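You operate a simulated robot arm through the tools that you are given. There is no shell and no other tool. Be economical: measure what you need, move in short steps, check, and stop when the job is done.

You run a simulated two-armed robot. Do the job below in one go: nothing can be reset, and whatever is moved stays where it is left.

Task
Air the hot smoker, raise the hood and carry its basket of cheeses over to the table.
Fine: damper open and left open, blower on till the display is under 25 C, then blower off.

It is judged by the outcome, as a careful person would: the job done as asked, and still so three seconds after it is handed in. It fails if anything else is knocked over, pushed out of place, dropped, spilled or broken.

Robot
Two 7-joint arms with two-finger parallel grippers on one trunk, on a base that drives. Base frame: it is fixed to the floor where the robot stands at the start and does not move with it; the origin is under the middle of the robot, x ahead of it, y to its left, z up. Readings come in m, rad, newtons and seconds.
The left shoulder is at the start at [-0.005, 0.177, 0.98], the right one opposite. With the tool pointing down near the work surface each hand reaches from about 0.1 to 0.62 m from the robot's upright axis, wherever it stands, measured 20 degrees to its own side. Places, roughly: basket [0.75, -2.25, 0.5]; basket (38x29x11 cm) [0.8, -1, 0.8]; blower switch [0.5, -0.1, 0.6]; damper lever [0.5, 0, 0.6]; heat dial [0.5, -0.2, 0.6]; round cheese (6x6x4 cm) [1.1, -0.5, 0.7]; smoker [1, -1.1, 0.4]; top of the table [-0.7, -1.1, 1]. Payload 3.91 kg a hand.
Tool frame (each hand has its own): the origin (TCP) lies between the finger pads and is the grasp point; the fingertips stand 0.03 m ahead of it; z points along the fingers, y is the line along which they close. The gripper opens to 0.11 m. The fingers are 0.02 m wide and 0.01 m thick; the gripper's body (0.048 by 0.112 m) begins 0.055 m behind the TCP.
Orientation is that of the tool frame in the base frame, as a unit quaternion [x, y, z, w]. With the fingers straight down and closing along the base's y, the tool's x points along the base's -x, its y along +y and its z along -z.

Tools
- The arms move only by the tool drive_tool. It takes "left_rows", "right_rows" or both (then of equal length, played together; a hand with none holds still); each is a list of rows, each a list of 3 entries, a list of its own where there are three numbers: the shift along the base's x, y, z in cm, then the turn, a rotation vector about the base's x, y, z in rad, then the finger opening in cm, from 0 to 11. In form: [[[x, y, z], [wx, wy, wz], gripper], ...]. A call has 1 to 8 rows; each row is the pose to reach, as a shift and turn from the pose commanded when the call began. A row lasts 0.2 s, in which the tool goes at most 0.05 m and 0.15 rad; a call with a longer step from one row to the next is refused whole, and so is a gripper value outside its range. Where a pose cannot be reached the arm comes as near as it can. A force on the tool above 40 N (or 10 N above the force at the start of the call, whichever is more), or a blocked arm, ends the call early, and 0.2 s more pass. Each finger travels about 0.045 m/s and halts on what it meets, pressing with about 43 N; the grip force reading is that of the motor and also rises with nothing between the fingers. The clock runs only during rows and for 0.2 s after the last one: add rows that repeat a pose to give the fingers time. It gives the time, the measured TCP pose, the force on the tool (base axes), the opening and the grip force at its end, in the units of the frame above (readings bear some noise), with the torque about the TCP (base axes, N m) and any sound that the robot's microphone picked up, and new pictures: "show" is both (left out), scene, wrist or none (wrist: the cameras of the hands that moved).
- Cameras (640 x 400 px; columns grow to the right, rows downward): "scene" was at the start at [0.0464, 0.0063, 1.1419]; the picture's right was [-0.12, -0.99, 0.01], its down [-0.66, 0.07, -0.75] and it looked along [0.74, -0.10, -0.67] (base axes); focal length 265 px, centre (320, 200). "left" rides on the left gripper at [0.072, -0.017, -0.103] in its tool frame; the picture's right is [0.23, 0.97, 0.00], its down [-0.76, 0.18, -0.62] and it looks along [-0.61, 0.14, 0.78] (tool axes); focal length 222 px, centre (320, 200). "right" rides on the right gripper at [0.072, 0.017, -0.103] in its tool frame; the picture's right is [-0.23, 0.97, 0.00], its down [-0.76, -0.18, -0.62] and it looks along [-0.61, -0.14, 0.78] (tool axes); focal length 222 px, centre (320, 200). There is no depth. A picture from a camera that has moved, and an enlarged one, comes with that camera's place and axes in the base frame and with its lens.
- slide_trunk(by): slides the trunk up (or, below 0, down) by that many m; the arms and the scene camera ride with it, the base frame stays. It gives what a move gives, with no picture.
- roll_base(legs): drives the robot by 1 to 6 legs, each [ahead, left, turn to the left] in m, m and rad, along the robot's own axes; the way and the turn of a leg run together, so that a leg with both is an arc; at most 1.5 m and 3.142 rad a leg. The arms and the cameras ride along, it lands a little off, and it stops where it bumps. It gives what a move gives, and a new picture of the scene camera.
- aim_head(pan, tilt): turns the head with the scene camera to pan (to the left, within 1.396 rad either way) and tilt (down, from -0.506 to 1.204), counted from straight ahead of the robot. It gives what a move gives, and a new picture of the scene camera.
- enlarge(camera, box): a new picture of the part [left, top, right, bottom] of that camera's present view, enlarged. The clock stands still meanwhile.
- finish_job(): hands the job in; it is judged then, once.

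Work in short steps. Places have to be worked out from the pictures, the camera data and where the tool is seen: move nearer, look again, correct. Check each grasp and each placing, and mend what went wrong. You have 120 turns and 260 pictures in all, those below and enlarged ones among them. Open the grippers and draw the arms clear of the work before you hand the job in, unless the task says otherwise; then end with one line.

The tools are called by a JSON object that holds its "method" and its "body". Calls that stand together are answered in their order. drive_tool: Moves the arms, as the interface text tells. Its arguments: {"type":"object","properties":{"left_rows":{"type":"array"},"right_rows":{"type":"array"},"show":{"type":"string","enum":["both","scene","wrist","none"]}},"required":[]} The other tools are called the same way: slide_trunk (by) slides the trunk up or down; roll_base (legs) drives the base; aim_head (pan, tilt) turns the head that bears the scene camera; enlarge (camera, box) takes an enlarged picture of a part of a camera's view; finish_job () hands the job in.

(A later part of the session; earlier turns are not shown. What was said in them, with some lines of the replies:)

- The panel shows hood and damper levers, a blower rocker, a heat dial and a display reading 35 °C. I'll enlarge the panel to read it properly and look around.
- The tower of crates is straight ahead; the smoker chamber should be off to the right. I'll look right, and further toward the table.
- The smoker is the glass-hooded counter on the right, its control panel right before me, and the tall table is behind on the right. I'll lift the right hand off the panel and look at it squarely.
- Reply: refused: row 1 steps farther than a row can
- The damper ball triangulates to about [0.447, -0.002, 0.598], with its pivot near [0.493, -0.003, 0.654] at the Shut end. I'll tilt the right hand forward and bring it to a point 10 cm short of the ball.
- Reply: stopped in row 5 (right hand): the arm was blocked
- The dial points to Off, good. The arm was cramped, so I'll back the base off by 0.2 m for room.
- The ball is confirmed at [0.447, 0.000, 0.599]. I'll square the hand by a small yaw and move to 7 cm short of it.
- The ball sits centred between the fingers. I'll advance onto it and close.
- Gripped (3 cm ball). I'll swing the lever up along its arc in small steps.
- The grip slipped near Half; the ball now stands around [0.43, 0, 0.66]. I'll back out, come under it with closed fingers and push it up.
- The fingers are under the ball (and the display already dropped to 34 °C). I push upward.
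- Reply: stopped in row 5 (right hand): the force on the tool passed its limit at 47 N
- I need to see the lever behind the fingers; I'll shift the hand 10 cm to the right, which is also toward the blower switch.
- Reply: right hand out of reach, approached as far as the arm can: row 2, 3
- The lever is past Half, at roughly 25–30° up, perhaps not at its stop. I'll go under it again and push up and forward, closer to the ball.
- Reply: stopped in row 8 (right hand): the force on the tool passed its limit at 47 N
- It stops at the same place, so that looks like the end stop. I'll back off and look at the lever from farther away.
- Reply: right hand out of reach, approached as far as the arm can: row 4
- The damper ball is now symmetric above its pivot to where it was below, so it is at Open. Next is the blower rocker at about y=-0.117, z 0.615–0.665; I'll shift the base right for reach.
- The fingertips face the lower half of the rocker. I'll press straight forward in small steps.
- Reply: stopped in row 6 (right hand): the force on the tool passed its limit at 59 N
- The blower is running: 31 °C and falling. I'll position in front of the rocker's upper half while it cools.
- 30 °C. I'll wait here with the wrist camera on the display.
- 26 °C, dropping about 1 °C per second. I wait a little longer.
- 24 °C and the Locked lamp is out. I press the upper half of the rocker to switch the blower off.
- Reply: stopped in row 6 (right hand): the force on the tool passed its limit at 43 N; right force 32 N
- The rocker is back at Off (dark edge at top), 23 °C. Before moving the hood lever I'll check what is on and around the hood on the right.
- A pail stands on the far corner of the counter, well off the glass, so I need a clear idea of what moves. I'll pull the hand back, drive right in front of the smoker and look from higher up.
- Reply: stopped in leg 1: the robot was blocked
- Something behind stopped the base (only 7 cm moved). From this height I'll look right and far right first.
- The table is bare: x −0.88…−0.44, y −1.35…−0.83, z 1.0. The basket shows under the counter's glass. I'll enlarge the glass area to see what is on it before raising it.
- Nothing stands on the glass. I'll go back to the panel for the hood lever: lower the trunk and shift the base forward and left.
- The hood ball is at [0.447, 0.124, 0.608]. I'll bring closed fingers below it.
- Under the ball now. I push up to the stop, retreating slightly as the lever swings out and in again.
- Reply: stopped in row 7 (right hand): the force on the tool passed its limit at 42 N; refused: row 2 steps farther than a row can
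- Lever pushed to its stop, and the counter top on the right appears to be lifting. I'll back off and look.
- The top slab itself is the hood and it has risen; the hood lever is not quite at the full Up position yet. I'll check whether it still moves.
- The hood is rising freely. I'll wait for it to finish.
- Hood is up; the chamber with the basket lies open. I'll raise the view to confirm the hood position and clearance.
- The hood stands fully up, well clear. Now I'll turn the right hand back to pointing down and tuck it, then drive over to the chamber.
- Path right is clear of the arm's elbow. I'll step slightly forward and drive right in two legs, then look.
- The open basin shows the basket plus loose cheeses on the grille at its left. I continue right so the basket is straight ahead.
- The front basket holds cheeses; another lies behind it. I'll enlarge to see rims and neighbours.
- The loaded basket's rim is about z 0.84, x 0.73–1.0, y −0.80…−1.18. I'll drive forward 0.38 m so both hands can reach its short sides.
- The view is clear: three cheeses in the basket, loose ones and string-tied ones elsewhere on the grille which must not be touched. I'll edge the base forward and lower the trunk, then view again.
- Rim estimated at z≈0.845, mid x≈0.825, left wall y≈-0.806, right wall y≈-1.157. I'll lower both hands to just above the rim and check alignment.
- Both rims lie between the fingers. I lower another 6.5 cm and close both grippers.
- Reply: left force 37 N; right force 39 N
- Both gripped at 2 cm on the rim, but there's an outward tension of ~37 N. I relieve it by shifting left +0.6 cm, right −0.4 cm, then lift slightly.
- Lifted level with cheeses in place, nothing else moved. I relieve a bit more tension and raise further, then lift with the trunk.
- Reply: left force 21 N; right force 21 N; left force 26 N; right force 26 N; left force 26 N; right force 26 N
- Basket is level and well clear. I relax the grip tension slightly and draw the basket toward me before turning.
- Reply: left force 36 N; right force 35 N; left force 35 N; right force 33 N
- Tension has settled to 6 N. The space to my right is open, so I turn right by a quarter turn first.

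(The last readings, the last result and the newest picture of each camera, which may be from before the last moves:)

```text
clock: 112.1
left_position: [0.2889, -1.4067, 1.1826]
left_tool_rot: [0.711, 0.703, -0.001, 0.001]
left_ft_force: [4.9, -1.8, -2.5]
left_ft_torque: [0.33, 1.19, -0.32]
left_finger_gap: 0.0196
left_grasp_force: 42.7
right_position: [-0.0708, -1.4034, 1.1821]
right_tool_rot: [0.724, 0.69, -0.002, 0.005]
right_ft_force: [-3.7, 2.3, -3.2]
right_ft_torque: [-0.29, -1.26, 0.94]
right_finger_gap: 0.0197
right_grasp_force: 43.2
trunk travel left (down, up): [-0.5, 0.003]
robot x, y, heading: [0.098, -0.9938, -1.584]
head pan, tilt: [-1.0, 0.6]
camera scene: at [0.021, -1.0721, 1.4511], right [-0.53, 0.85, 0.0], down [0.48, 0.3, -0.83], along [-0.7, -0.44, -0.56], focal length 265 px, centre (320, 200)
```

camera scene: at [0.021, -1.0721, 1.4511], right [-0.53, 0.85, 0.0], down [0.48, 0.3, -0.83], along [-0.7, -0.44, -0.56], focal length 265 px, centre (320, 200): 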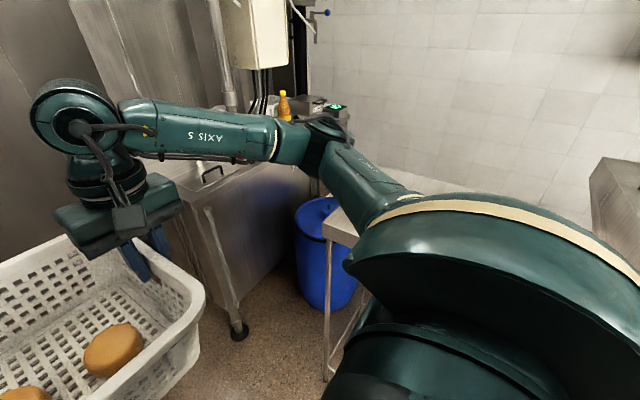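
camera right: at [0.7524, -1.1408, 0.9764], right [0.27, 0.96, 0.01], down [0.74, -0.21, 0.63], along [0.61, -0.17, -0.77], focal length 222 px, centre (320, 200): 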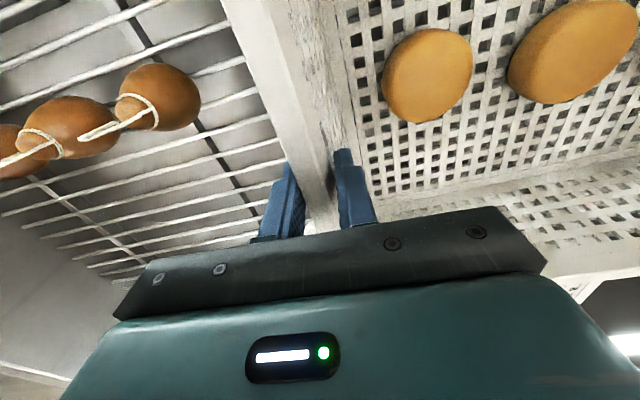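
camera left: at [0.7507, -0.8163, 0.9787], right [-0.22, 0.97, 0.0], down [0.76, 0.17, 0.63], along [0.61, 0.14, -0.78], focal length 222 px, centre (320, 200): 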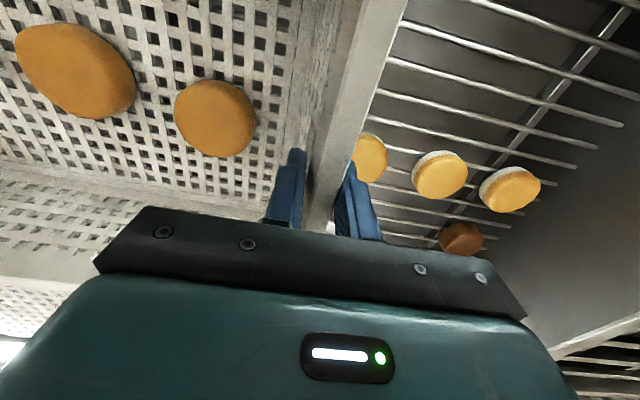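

The sweep toward the table stays clear (bottle and machines are more than a metre out, or lower). I complete the turn to face the table.

{"method": "roll_base", "body": {"legs": [[0, 0, -0.78], [0, 0, -0.775]]}}

{"method": "aim_head", "body": {"pan": 0.0, "tilt": 0.75}}

```text
clock: 116.6
left_position: [-0.3133, -1.1925, 1.1827]
left_tool_rot: [1.0, -0.001, -0.001, 0.001]
left_ft_force: [-2.2, -5.0, -4.1]
left_ft_torque: [1.15, -0.11, -0.21]
left_finger_gap: 0.0195
left_grasp_force: 43.3
right_position: [-0.3127, -0.8325, 1.1831]
right_tool_rot: [1.0, -0.019, -0.006, 0.001]
right_ft_force: [1.5, 5.3, -2.9]
right_ft_torque: [-1.19, 0.08, 0.89]
right_finger_gap: 0.0197
right_grasp_force: 42.8
trunk travel left (down, up): [-0.5, 0.003]
robot x, y, heading: [0.0971, -0.9969, 3.14]
head pan, tilt: [-1.0, 0.6]
camera scene: at [0.0185, -0.9208, 1.451], right [0.84, 0.54, 0.0], down [0.31, -0.48, -0.82], along [-0.45, 0.69, -0.57], focal length 265 px, centre (320, 200)
```

scene: 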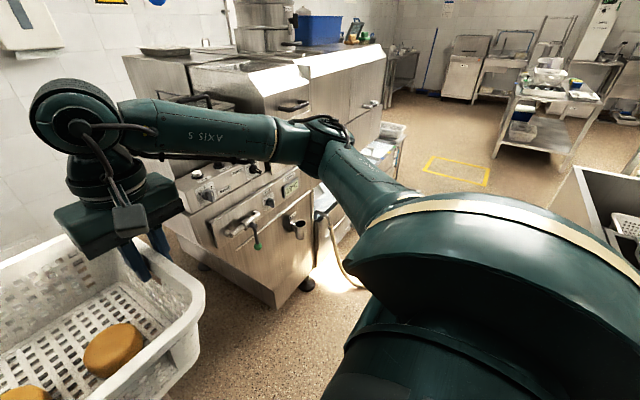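

```text
clock: 117.9
left_position: [-0.3126, -1.1933, 1.1821]
left_tool_rot: [1.0, -0.001, 0.0, 0.0]
left_ft_force: [-1.9, -3.7, -3.7]
left_ft_torque: [1.2, -0.15, -0.21]
left_finger_gap: 0.0197
left_grasp_force: 42.9
right_position: [-0.312, -0.8329, 1.1834]
right_tool_rot: [1.0, -0.019, -0.005, 0.001]
right_ft_force: [1.9, 4.5, -3.9]
right_ft_torque: [-1.21, 0.14, 0.91]
right_finger_gap: 0.0197
right_grasp_force: 42.7
trunk travel left (down, up): [-0.5, 0.003]
robot x, y, heading: [0.0936, -0.9968, 3.139]
head pan, tilt: [0.0, 0.75]
camera scene: at [-0.0166, -0.9952, 1.4381], right [0.0, 1.0, 0.0], down [0.68, 0.0, -0.73], along [-0.73, 0.0, -0.68], focal length 265 px, centre (320, 200)
```

scene: 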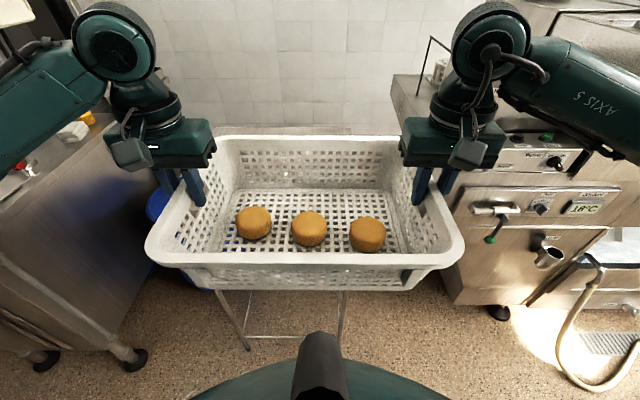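

The table lies behind the basket. I'd like a clear look at the table and at the left-arm clearance before moving in.

{"method": "aim_head", "body": {"pan": 0.9, "tilt": 0.5}}

{"method": "enlarge", "body": {"camera": "left", "box": [0, 0, 640, 400]}}

{"method": "enlarge", "body": {"camera": "right", "box": [0, 0, 640, 400]}}

```text
clock: 119.1
left_position: [-0.3117, -1.193, 1.1822]
left_tool_rot: [1.0, 0.0, -0.001, 0.0]
left_ft_force: [-0.5, -3.8, -3.6]
left_ft_torque: [1.19, 0.03, -0.26]
left_finger_gap: 0.0192
left_grasp_force: 43.0
right_position: [-0.3136, -0.8334, 1.1833]
right_tool_rot: [1.0, -0.019, -0.006, 0.001]
right_ft_force: [2.0, 4.1, -3.8]
right_ft_torque: [-1.15, -0.1, 0.9]
right_finger_gap: 0.0196
right_grasp_force: 42.9
trunk travel left (down, up): [-0.5, 0.003]
robot x, y, heading: [0.0957, -0.9947, 3.143]
head pan, tilt: [0.901, 0.499]
camera scene: at [0.0097, -1.0666, 1.4601], right [-0.78, 0.62, 0.0], down [0.3, 0.38, -0.88], along [-0.55, -0.69, -0.48], focal length 265 px, centre (320, 200)
```

scene: 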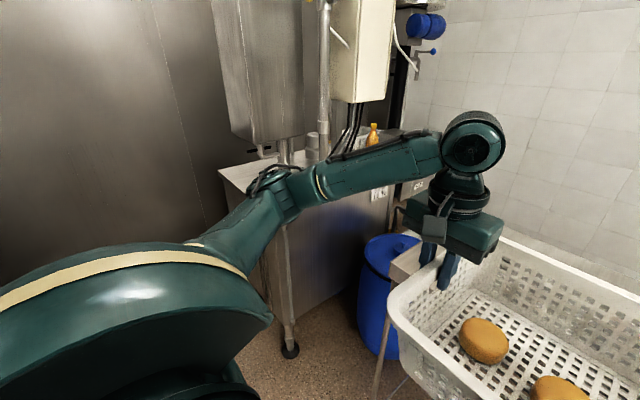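

```text
1.00 times, centred on (320, 200) of left (not enlarged: the box is as wide or as high as the picture)
camera zoom: at [-0.2394, -1.1758, 1.2872], right [0.22, -0.97, 0.0], down [-0.76, -0.18, 0.62], along [-0.61, -0.14, -0.78], focal length 222 px, centre (320, 200)
```

zoom: 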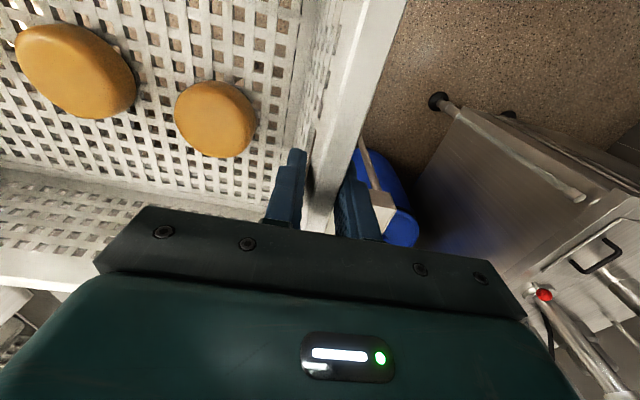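

```text
1.00 times, centred on (320, 200) of right (not enlarged: the box is as wide or as high as the picture)
camera zoom: at [-0.2405, -0.8524, 1.2862], right [-0.26, -0.96, 0.01], down [-0.75, 0.21, 0.63], along [-0.61, 0.16, -0.78], focal length 222 px, centre (320, 200)
```

zoom: 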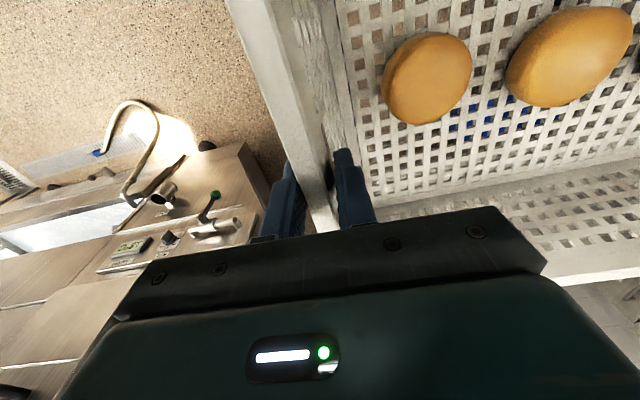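

The table's near-left corner is at about (−0.43, −1.33), matching my estimate, and the arms have room. I shift left 7 cm and forward 14 cm.

{"method": "roll_base", "body": {"legs": [[0, 0.07, 0], [0.14, 0, 0]]}}

{"method": "drive_tool", "body": {"left_rows": [[[-2.5, 0, 0], [0, 0, 0], 0], [[-5, 0, 0], [0, 0, 0], 0], [[-7.5, 0, 0], [0, 0, 0], 0], [[-10, 0, 0], [0, 0, 0], 0], [[-12.5, 0, 0], [0, 0, 0], 0], [[-15, 0, 0], [0, 0, 0], 0], [[-17, 0, 0], [0, 0, 0], 0]], "right_rows": [[[-2.5, 0, 0], [0, 0, 0], 0], [[-5, 0, 0], [0, 0, 0], 0], [[-7.5, 0, 0], [0, 0, 0], 0], [[-10, 0, 0], [0, 0, 0], 0], [[-12.5, 0, 0], [0, 0, 0], 0], [[-15, 0, 0], [0, 0, 0], 0], [[-17, 0, 0], [0, 0, 0], 0]], "show": "wrist"}}

{"method": "aim_head", "body": {"pan": 0.0, "tilt": 0.8}}

```text
clock: 121.3
left_position: [-0.4536, -1.2613, 1.1823]
left_tool_rot: [1.0, -0.001, 0.001, 0.0]
left_ft_force: [-2.0, -4.4, -4.4]
left_ft_torque: [1.21, -0.08, -0.25]
left_finger_gap: 0.0196
left_grasp_force: 43.3
right_position: [-0.4543, -0.902, 1.1824]
right_tool_rot: [1.0, -0.019, -0.004, 0.002]
right_ft_force: [1.7, 6.3, -3.7]
right_ft_torque: [-1.16, 0.02, 0.91]
right_finger_gap: 0.0196
right_grasp_force: 42.8
trunk travel left (down, up): [-0.5, 0.003]
robot x, y, heading: [-0.0464, -1.0676, -3.139]
head pan, tilt: [0.901, 0.499]
camera scene: at [-0.132, -1.1359, 1.46], right [-0.78, 0.62, 0.0], down [0.3, 0.38, -0.88], along [-0.54, -0.69, -0.48], focal length 265 px, centre (320, 200)
```

scene: 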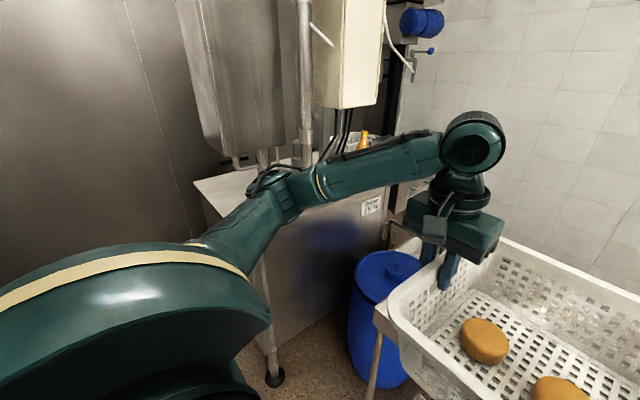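

```text
clock: 122.9
left_position: [-0.6229, -1.2627, 1.181]
left_tool_rot: [1.0, -0.001, 0.0, 0.0]
left_ft_force: [-0.4, -3.0, -4.5]
left_ft_torque: [1.13, -0.26, -0.48]
left_finger_gap: 0.0194
left_grasp_force: 42.8
right_position: [-0.6229, -0.9028, 1.1815]
right_tool_rot: [1.0, -0.019, -0.006, 0.002]
right_ft_force: [0.2, 3.3, -3.6]
right_ft_torque: [-1.22, 0.25, 0.67]
right_finger_gap: 0.0197
right_grasp_force: 43.4
trunk travel left (down, up): [-0.5, 0.003]
robot x, y, heading: [-0.0444, -1.0662, -3.141]
head pan, tilt: [0.901, 0.499]
camera right: at [-0.5507, -0.9219, 1.2844], right [-0.26, -0.96, 0.01], down [-0.75, 0.21, 0.63], along [-0.61, 0.16, -0.78], focal length 222 px, centre (320, 200)
camera left: at [-0.5509, -1.2451, 1.2861], right [0.23, -0.97, 0.0], down [-0.76, -0.18, 0.62], along [-0.61, -0.14, -0.78], focal length 222 px, centre (320, 200)
```

right: 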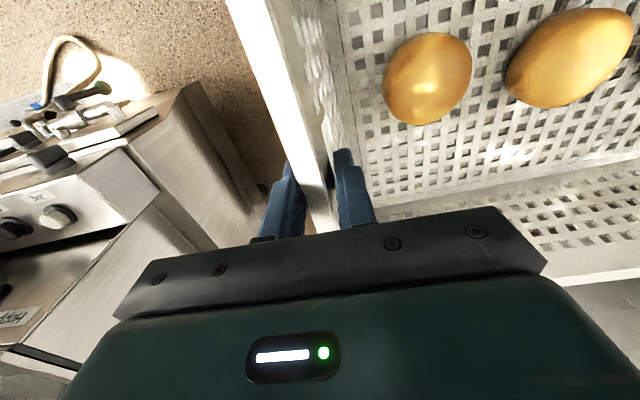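
left: 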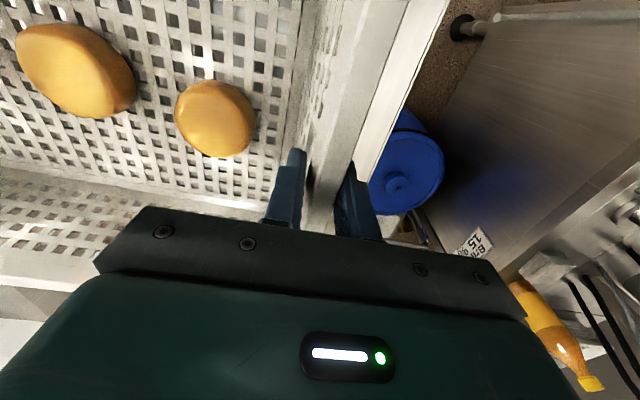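

```text
clock: 124.1
left_position: [-0.6222, -1.2624, 1.1818]
left_tool_rot: [1.0, -0.001, 0.0, 0.0]
left_ft_force: [-0.8, -6.7, -4.0]
left_ft_torque: [1.11, -0.48, -0.53]
left_finger_gap: 0.0196
left_grasp_force: 42.8
right_position: [-0.6211, -0.902, 1.182]
right_tool_rot: [1.0, -0.019, -0.004, 0.002]
right_ft_force: [0.4, 6.4, -3.5]
right_ft_torque: [-1.19, 0.44, 0.83]
right_finger_gap: 0.0196
right_grasp_force: 42.9
trunk travel left (down, up): [-0.5, 0.003]
robot x, y, heading: [-0.0478, -1.0645, -3.142]
head pan, tilt: [0.0, 0.799]
camera scene: at [-0.1554, -1.0646, 1.4341], right [0.0, 1.0, 0.0], down [0.72, 0.0, -0.7], along [-0.7, 0.0, -0.72], focal length 265 px, centre (320, 200)
```

scene: 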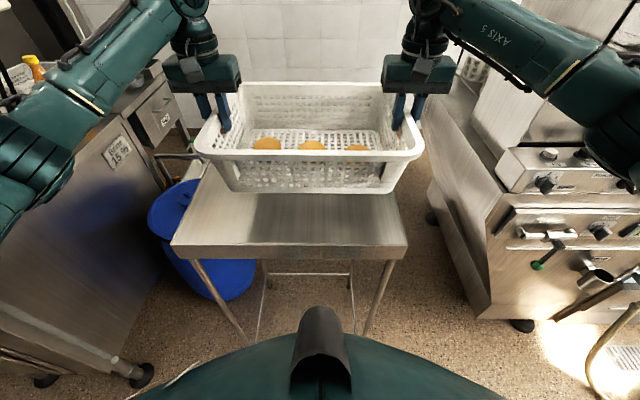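

Triangulating the table corner gives a top height nearer z≈0.96, with x −0.47…−0.94 and y −0.87…−1.42. I shift the base 6 cm left and 6.5 cm forward to centre the basket over it.

{"method": "roll_base", "body": {"legs": [[0, 0.06, 0], [0.065, 0, 0]]}}

{"method": "drive_tool", "body": {"left_rows": [[[0, 0, -1.5], [0, 0, 0], 0], [[0, 0, -3], [0, 0, 0], 0], [[0, 0, -4.5], [0, 0, 0], 0], [[0, 0, -6], [0, 0, 0], 0]], "right_rows": [[[0, 0, -1.5], [0, 0, 0], 0], [[0, 0, -3], [0, 0, 0], 0], [[0, 0, -4.5], [0, 0, 0], 0], [[0, 0, -6], [0, 0, 0], 0]]}}

```text
clock: 125.9
left_position: [-0.6888, -1.3229, 1.1825]
left_tool_rot: [1.0, 0.0, -0.001, 0.0]
left_ft_force: [-0.8, -9.7, -3.7]
left_ft_torque: [1.03, 0.02, -0.5]
left_finger_gap: 0.0196
left_grasp_force: 42.6
right_position: [-0.6896, -0.9622, 1.1812]
right_tool_rot: [1.0, -0.019, -0.004, 0.002]
right_ft_force: [2.2, 9.8, -3.5]
right_ft_torque: [-1.08, -0.06, 0.95]
right_finger_gap: 0.0197
right_grasp_force: 43.6
trunk travel left (down, up): [-0.5, 0.003]
robot x, y, heading: [-0.1099, -1.1252, -3.139]
head pan, tilt: [0.0, 0.799]
camera scene: at [-0.2218, -1.1251, 1.434], right [0.0, 1.0, 0.0], down [0.72, 0.0, -0.7], along [-0.7, 0.0, -0.72], focal length 265 px, centre (320, 200)
```

scene: 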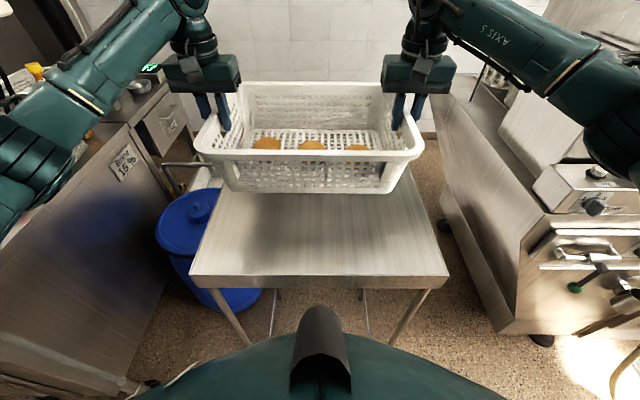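

```text
clock: 126.9
left_position: [-0.6866, -1.3229, 1.1231]
left_tool_rot: [1.0, 0.0, -0.001, 0.001]
left_ft_force: [-2.2, -3.2, -3.9]
left_ft_torque: [0.92, 0.44, -0.22]
left_finger_gap: 0.0191
left_grasp_force: 43.4
right_position: [-0.6884, -0.9624, 1.1204]
right_tool_rot: [1.0, -0.019, -0.005, 0.001]
right_ft_force: [1.5, 1.6, -2.7]
right_ft_torque: [-1.35, -0.43, 1.01]
right_finger_gap: 0.0199
right_grasp_force: 43.4
trunk travel left (down, up): [-0.5, 0.003]
robot x, y, heading: [-0.1047, -1.1239, -3.144]
head pan, tilt: [0.0, 0.799]
camera scene: at [-0.2211, -1.125, 1.4341], right [0.0, 1.0, 0.0], down [0.72, 0.0, -0.7], along [-0.7, 0.0, -0.72], focal length 265 px, centre (320, 200)
camera right: at [-0.6161, -0.9827, 1.2243], right [-0.26, -0.96, 0.01], down [-0.75, 0.21, 0.63], along [-0.61, 0.16, -0.78], focal length 222 px, centre (320, 200)
camera left: at [-0.6148, -1.3059, 1.2277], right [0.23, -0.97, 0.0], down [-0.76, -0.18, 0.62], along [-0.61, -0.14, -0.78], focal length 222 px, centre (320, 200)
```

scene: 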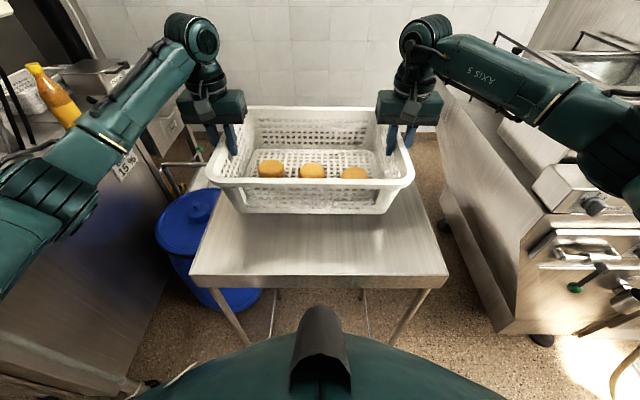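
right: 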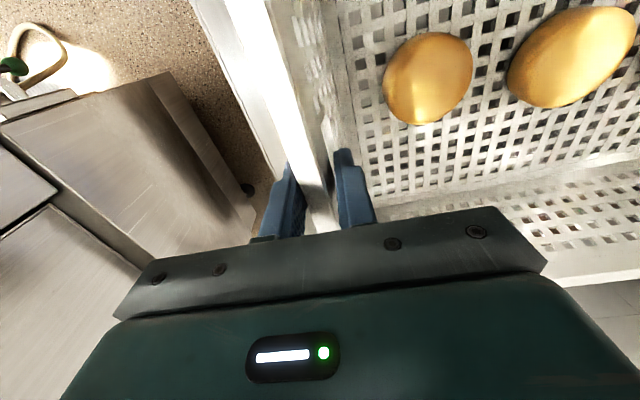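
left: 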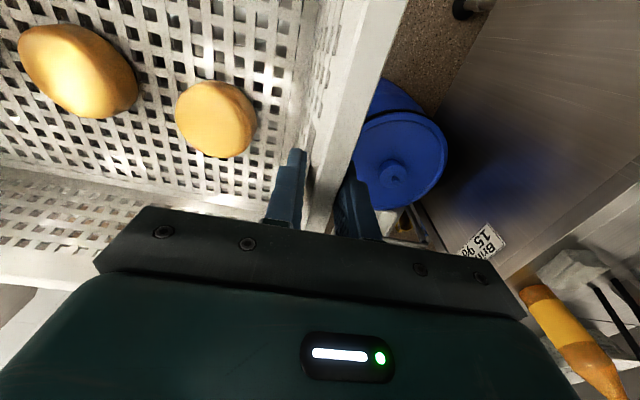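

Basket is centred over the table (table y −1.38…−0.87, basket −1.33…−0.955). I lower slowly toward the surface.

{"method": "drive_tool", "body": {"left_rows": [[[0, 0, -1], [0, 0, 0], 0], [[0, 0, -2], [0, 0, 0], 0], [[0, 0, -3], [0, 0, 0], 0], [[0, 0, -4], [0, 0, 0], 0], [[0, 0, -5], [0, 0, 0], 0]], "right_rows": [[[0, 0, -1], [0, 0, 0], 0], [[0, 0, -2], [0, 0, 0], 0], [[0, 0, -3], [0, 0, 0], 0], [[0, 0, -4], [0, 0, 0], 0], [[0, 0, -5], [0, 0, 0], 0]], "show": "scene"}}

```text
clock: 128.0
left_position: [-0.6881, -1.3241, 1.0923]
left_tool_rot: [1.0, 0.0, -0.014, -0.003]
left_ft_force: [1.0, -4.6, 16.8]
left_ft_torque: [1.02, -1.37, -0.56]
left_finger_gap: 0.0194
left_grasp_force: 43.0
right_position: [-0.6896, -0.9653, 1.0924]
right_tool_rot: [1.0, -0.018, -0.017, 0.007]
right_ft_force: [0.8, 5.2, 17.6]
right_ft_torque: [-0.89, -1.31, 1.15]
right_finger_gap: 0.0191
right_grasp_force: 43.1
trunk travel left (down, up): [-0.5, 0.003]
robot x, y, heading: [-0.1099, -1.1236, -3.137]
head pan, tilt: [0.0, 0.799]
stopped in row 5 (right hand): the force on the tool passed its limit at 45 N (the readings are from after the stop); the commanded pose is now the measured one
camera scene: at [-0.2167, -1.1248, 1.4347], right [0.0, 1.0, 0.0], down [0.71, 0.0, -0.7], along [-0.7, 0.0, -0.71], focal length 265 px, centre (320, 200)
```

scene: 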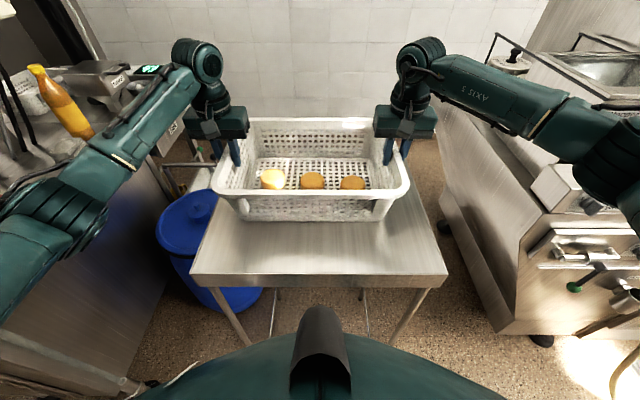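

Firm contact: both hands feel ~17 N up with the basket level, so it stands on the table. I unload slightly and open the grippers.

{"method": "drive_tool", "body": {"left_rows": [[[0, 0, 0.3], [0, 0, 0], 0], [[0, 0, 0.3], [0, 0, 0], 2.5], [[0, 0, 0.3], [0, 0, 0], 4], [[0, 0, 0.3], [0, 0, 0], 5.5], [[0, 0, 0.3], [0, 0, 0], 5.5], [[0, 0, 0.3], [0, 0, 0], 5.5]], "right_rows": [[[0, 0, 0.3], [0, 0, 0], 0], [[0, 0, 0.3], [0, 0, 0], 2.5], [[0, 0, 0.3], [0, 0, 0], 4], [[0, 0, 0.3], [0, 0, 0], 5.5], [[0, 0, 0.3], [0, 0, 0], 5.5], [[0, 0, 0.3], [0, 0, 0], 5.5]]}}

```text
clock: 129.4
left_position: [-0.6896, -1.3252, 1.0895]
left_tool_rot: [1.0, 0.001, -0.01, -0.002]
left_ft_force: [0.5, -0.9, 0.4]
left_ft_torque: [0.0, 0.03, -0.05]
left_finger_gap: 0.0552
left_grasp_force: 0.1
right_position: [-0.6909, -0.9642, 1.0914]
right_tool_rot: [1.0, -0.02, -0.016, 0.006]
right_ft_force: [0.3, -0.5, 0.0]
right_ft_torque: [0.0, 0.0, 0.0]
right_finger_gap: 0.055
right_grasp_force: 0.1
trunk travel left (down, up): [-0.5, 0.003]
robot x, y, heading: [-0.112, -1.1265, -3.134]
head pan, tilt: [0.0, 0.799]
camera scene: at [-0.2202, -1.125, 1.4342], right [0.0, 1.0, 0.0], down [0.72, 0.0, -0.7], along [-0.7, 0.0, -0.72], focal length 265 px, centre (320, 200)
camera right: at [-0.6173, -0.9829, 1.1931], right [-0.26, -0.96, 0.02], down [-0.74, 0.21, 0.64], along [-0.62, 0.16, -0.77], focal length 222 px, centre (320, 200)
camera left: at [-0.6157, -1.3073, 1.1933], right [0.23, -0.97, -0.01], down [-0.75, -0.18, 0.64], along [-0.62, -0.14, -0.77], focal length 222 px, centre (320, 200)
```

scene: 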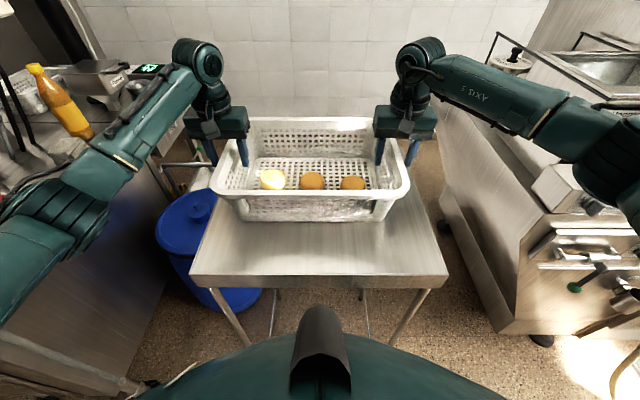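
right: 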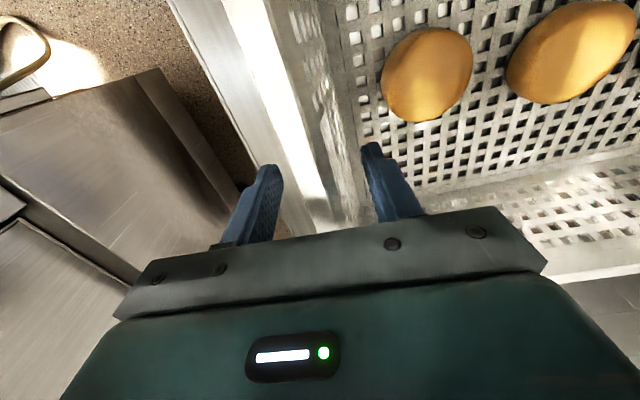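
left: 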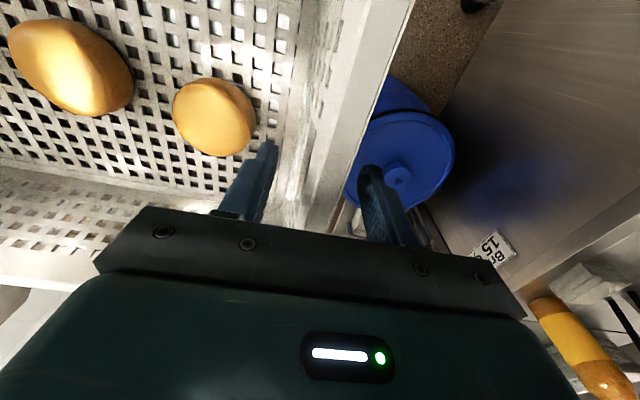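

Released; the basket stays put. I raise both hands straight up.

{"method": "drive_tool", "body": {"left_rows": [[[0, 0, 2], [0, 0, 0], 5.5], [[0, 0, 4], [0, 0, 0], 5.5], [[0, 0, 7], [0, 0, 0], 5.5], [[0, 0, 10], [0, 0, 0], 5.5], [[3, 0, 11], [0, 0, 0], 5.5], [[7, 0, 11], [0, 0, 0], 5.5], [[11, 0, 11], [0, 0, 0], 5.5]], "right_rows": [[[0, 0, 2], [0, 0, 0], 5.5], [[0, 0, 4], [0, 0, 0], 5.5], [[0, 0, 7], [0, 0, 0], 5.5], [[0, 0, 10], [0, 0, 0], 5.5], [[3, 0, 11], [0, 0, 0], 5.5], [[7, 0, 11], [0, 0, 0], 5.5], [[11, 0, 11], [0, 0, 0], 5.5]], "show": "none"}}

{"method": "roll_base", "body": {"legs": [[-0.2, 0, 0]]}}

{"method": "enlarge", "body": {"camera": "left", "box": [0, 0, 640, 400]}}

```text
clock: 131.0
left_position: [-0.5771, -1.3247, 1.2016]
left_tool_rot: [1.0, 0.001, -0.011, -0.001]
left_ft_force: [0.2, 0.3, -0.5]
left_ft_torque: [0.01, 0.01, 0.02]
left_finger_gap: 0.0552
left_grasp_force: 0.0
right_position: [-0.5787, -0.9623, 1.1997]
right_tool_rot: [1.0, -0.021, -0.015, 0.006]
right_ft_force: [-0.5, -0.6, -0.3]
right_ft_torque: [0.0, 0.05, -0.02]
right_finger_gap: 0.055
right_grasp_force: 0.1
trunk travel left (down, up): [-0.5, 0.003]
robot x, y, heading: [-0.1146, -1.1235, -3.137]
head pan, tilt: [0.0, 0.799]
```

```text
clock: 132.6
left_position: [-0.3802, -1.322, 1.2009]
left_tool_rot: [1.0, 0.0, -0.01, -0.001]
left_ft_force: [0.7, -0.3, -0.4]
left_ft_torque: [0.0, 0.02, 0.01]
left_finger_gap: 0.0547
left_grasp_force: 0.1
right_position: [-0.3799, -0.9631, 1.2008]
right_tool_rot: [1.0, -0.02, -0.015, 0.005]
right_ft_force: [-0.7, -0.4, 0.2]
right_ft_torque: [-0.01, 0.04, 0.01]
right_finger_gap: 0.0552
right_grasp_force: 0.0
trunk travel left (down, up): [-0.5, 0.003]
robot x, y, heading: [0.0852, -1.1251, 3.146]
head pan, tilt: [0.0, 0.799]
camera scene: at [-0.0206, -1.1248, 1.4343], right [0.0, 1.0, 0.0], down [0.72, 0.0, -0.7], along [-0.7, 0.0, -0.72], focal length 265 px, centre (320, 200)
```

scene: 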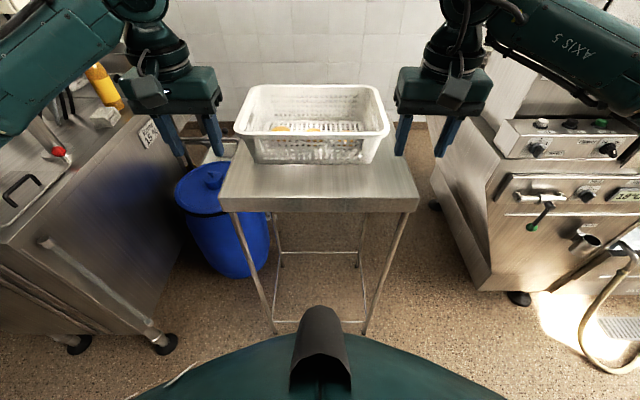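

```text
1.00 times, centred on (320, 200) of left (not enlarged: the box is as wide or as high as the picture)
camera zoom: at [-0.3055, -1.3061, 1.3046], right [0.23, -0.97, -0.01], down [-0.75, -0.18, 0.64], along [-0.62, -0.14, -0.77], focal length 222 px, centre (320, 200)
```

zoom: 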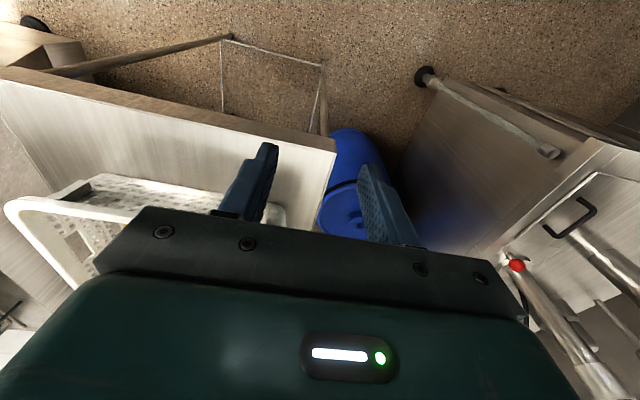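

The basket stands on the table. I'll enlarge to verify it is well supported at the back and sides.

{"method": "enlarge", "body": {"camera": "scene", "box": [200, 70, 440, 220]}}

{"method": "aim_head", "body": {"pan": 0.35, "tilt": 0.6}}

```text
2.67 times, centred on (320, 145) of scene
camera zoom: at [-0.0206, -1.1248, 1.4343], right [0.0, 1.0, 0.0], down [0.72, 0.0, -0.7], along [-0.7, 0.0, -0.72], focal length 707 px, centre (320, 347)
```

zoom: 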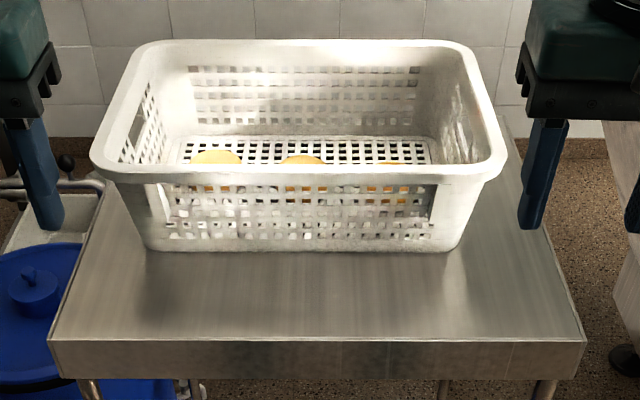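

```text
clock: 133.5
left_position: [-0.3808, -1.3239, 1.2007]
left_tool_rot: [1.0, 0.0, -0.011, -0.002]
left_ft_force: [-0.6, 0.2, 0.3]
left_ft_torque: [0.0, 0.01, 0.02]
left_finger_gap: 0.0549
left_grasp_force: 0.1
right_position: [-0.382, -0.963, 1.1995]
right_tool_rot: [1.0, -0.02, -0.015, 0.006]
right_ft_force: [-0.1, -0.1, 0.3]
right_ft_torque: [-0.03, -0.02, 0.02]
right_finger_gap: 0.055
right_grasp_force: 0.0
trunk travel left (down, up): [-0.5, 0.003]
robot x, y, heading: [0.0904, -1.1252, 3.144]
head pan, tilt: [0.351, 0.6]
camera scene: at [-0.0237, -1.1551, 1.451], right [-0.34, 0.94, 0.0], down [0.53, 0.19, -0.82], along [-0.77, -0.28, -0.57], focal length 265 px, centre (320, 200)
```

scene: 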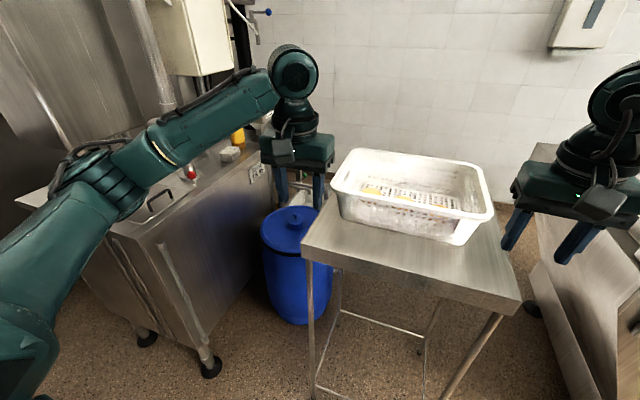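

The basket is fully supported, upright, with its cheeses, and the hands are clear. I open the grippers fully before handing in.

{"method": "drive_tool", "body": {"left_rows": [[[1, 0, 1], [0, 0, 0], 8], [[2, 0, 2], [0, 0, 0], 11], [[2, 0, 2], [0, 0, 0], 11], [[2, 0, 2], [0, 0, 0], 11]], "right_rows": [[[1, 0, 1], [0, 0, 0], 8], [[2, 0, 2], [0, 0, 0], 11], [[2, 0, 2], [0, 0, 0], 11], [[2, 0, 2], [0, 0, 0], 11]], "show": "scene"}}

```text
clock: 134.5
left_position: [-0.3603, -1.3232, 1.22]
left_tool_rot: [1.0, 0.0, -0.01, -0.002]
left_ft_force: [0.3, -0.2, -0.8]
left_ft_torque: [0.0, -0.02, -0.02]
left_finger_gap: 0.1101
left_grasp_force: 0.1
right_position: [-0.3618, -0.963, 1.2194]
right_tool_rot: [1.0, -0.021, -0.015, 0.006]
right_ft_force: [-0.2, -0.5, -0.3]
right_ft_torque: [0.02, -0.03, -0.02]
right_finger_gap: 0.1102
right_grasp_force: 0.1
trunk travel left (down, up): [-0.5, 0.003]
robot x, y, heading: [0.0898, -1.122, 3.138]
head pan, tilt: [0.351, 0.6]
camera scene: at [-0.0234, -1.1552, 1.4511], right [-0.34, 0.94, 0.0], down [0.53, 0.19, -0.83], along [-0.78, -0.28, -0.56], focal length 265 px, centre (320, 200)
```

scene: 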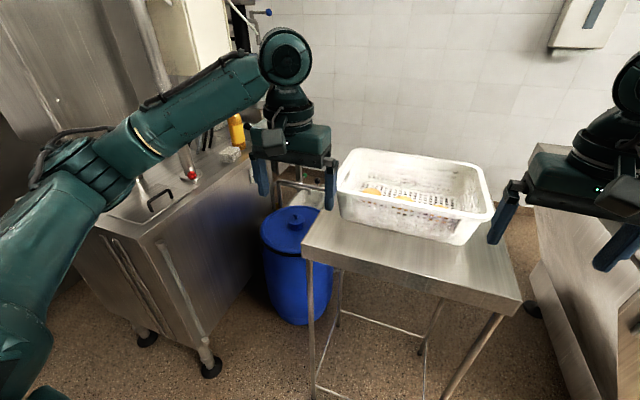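

Everything is in place: damper open, blower off, hood up, basket on the table. I hand it in.

{"method": "finish_job", "body": {}}

```text
The job is handed in.
```

The job is done: the smoker is aired (last read 21 °C), with the damper left open and the blower off. The hood is up, and the basket stands on the table with its three cheeses inside.
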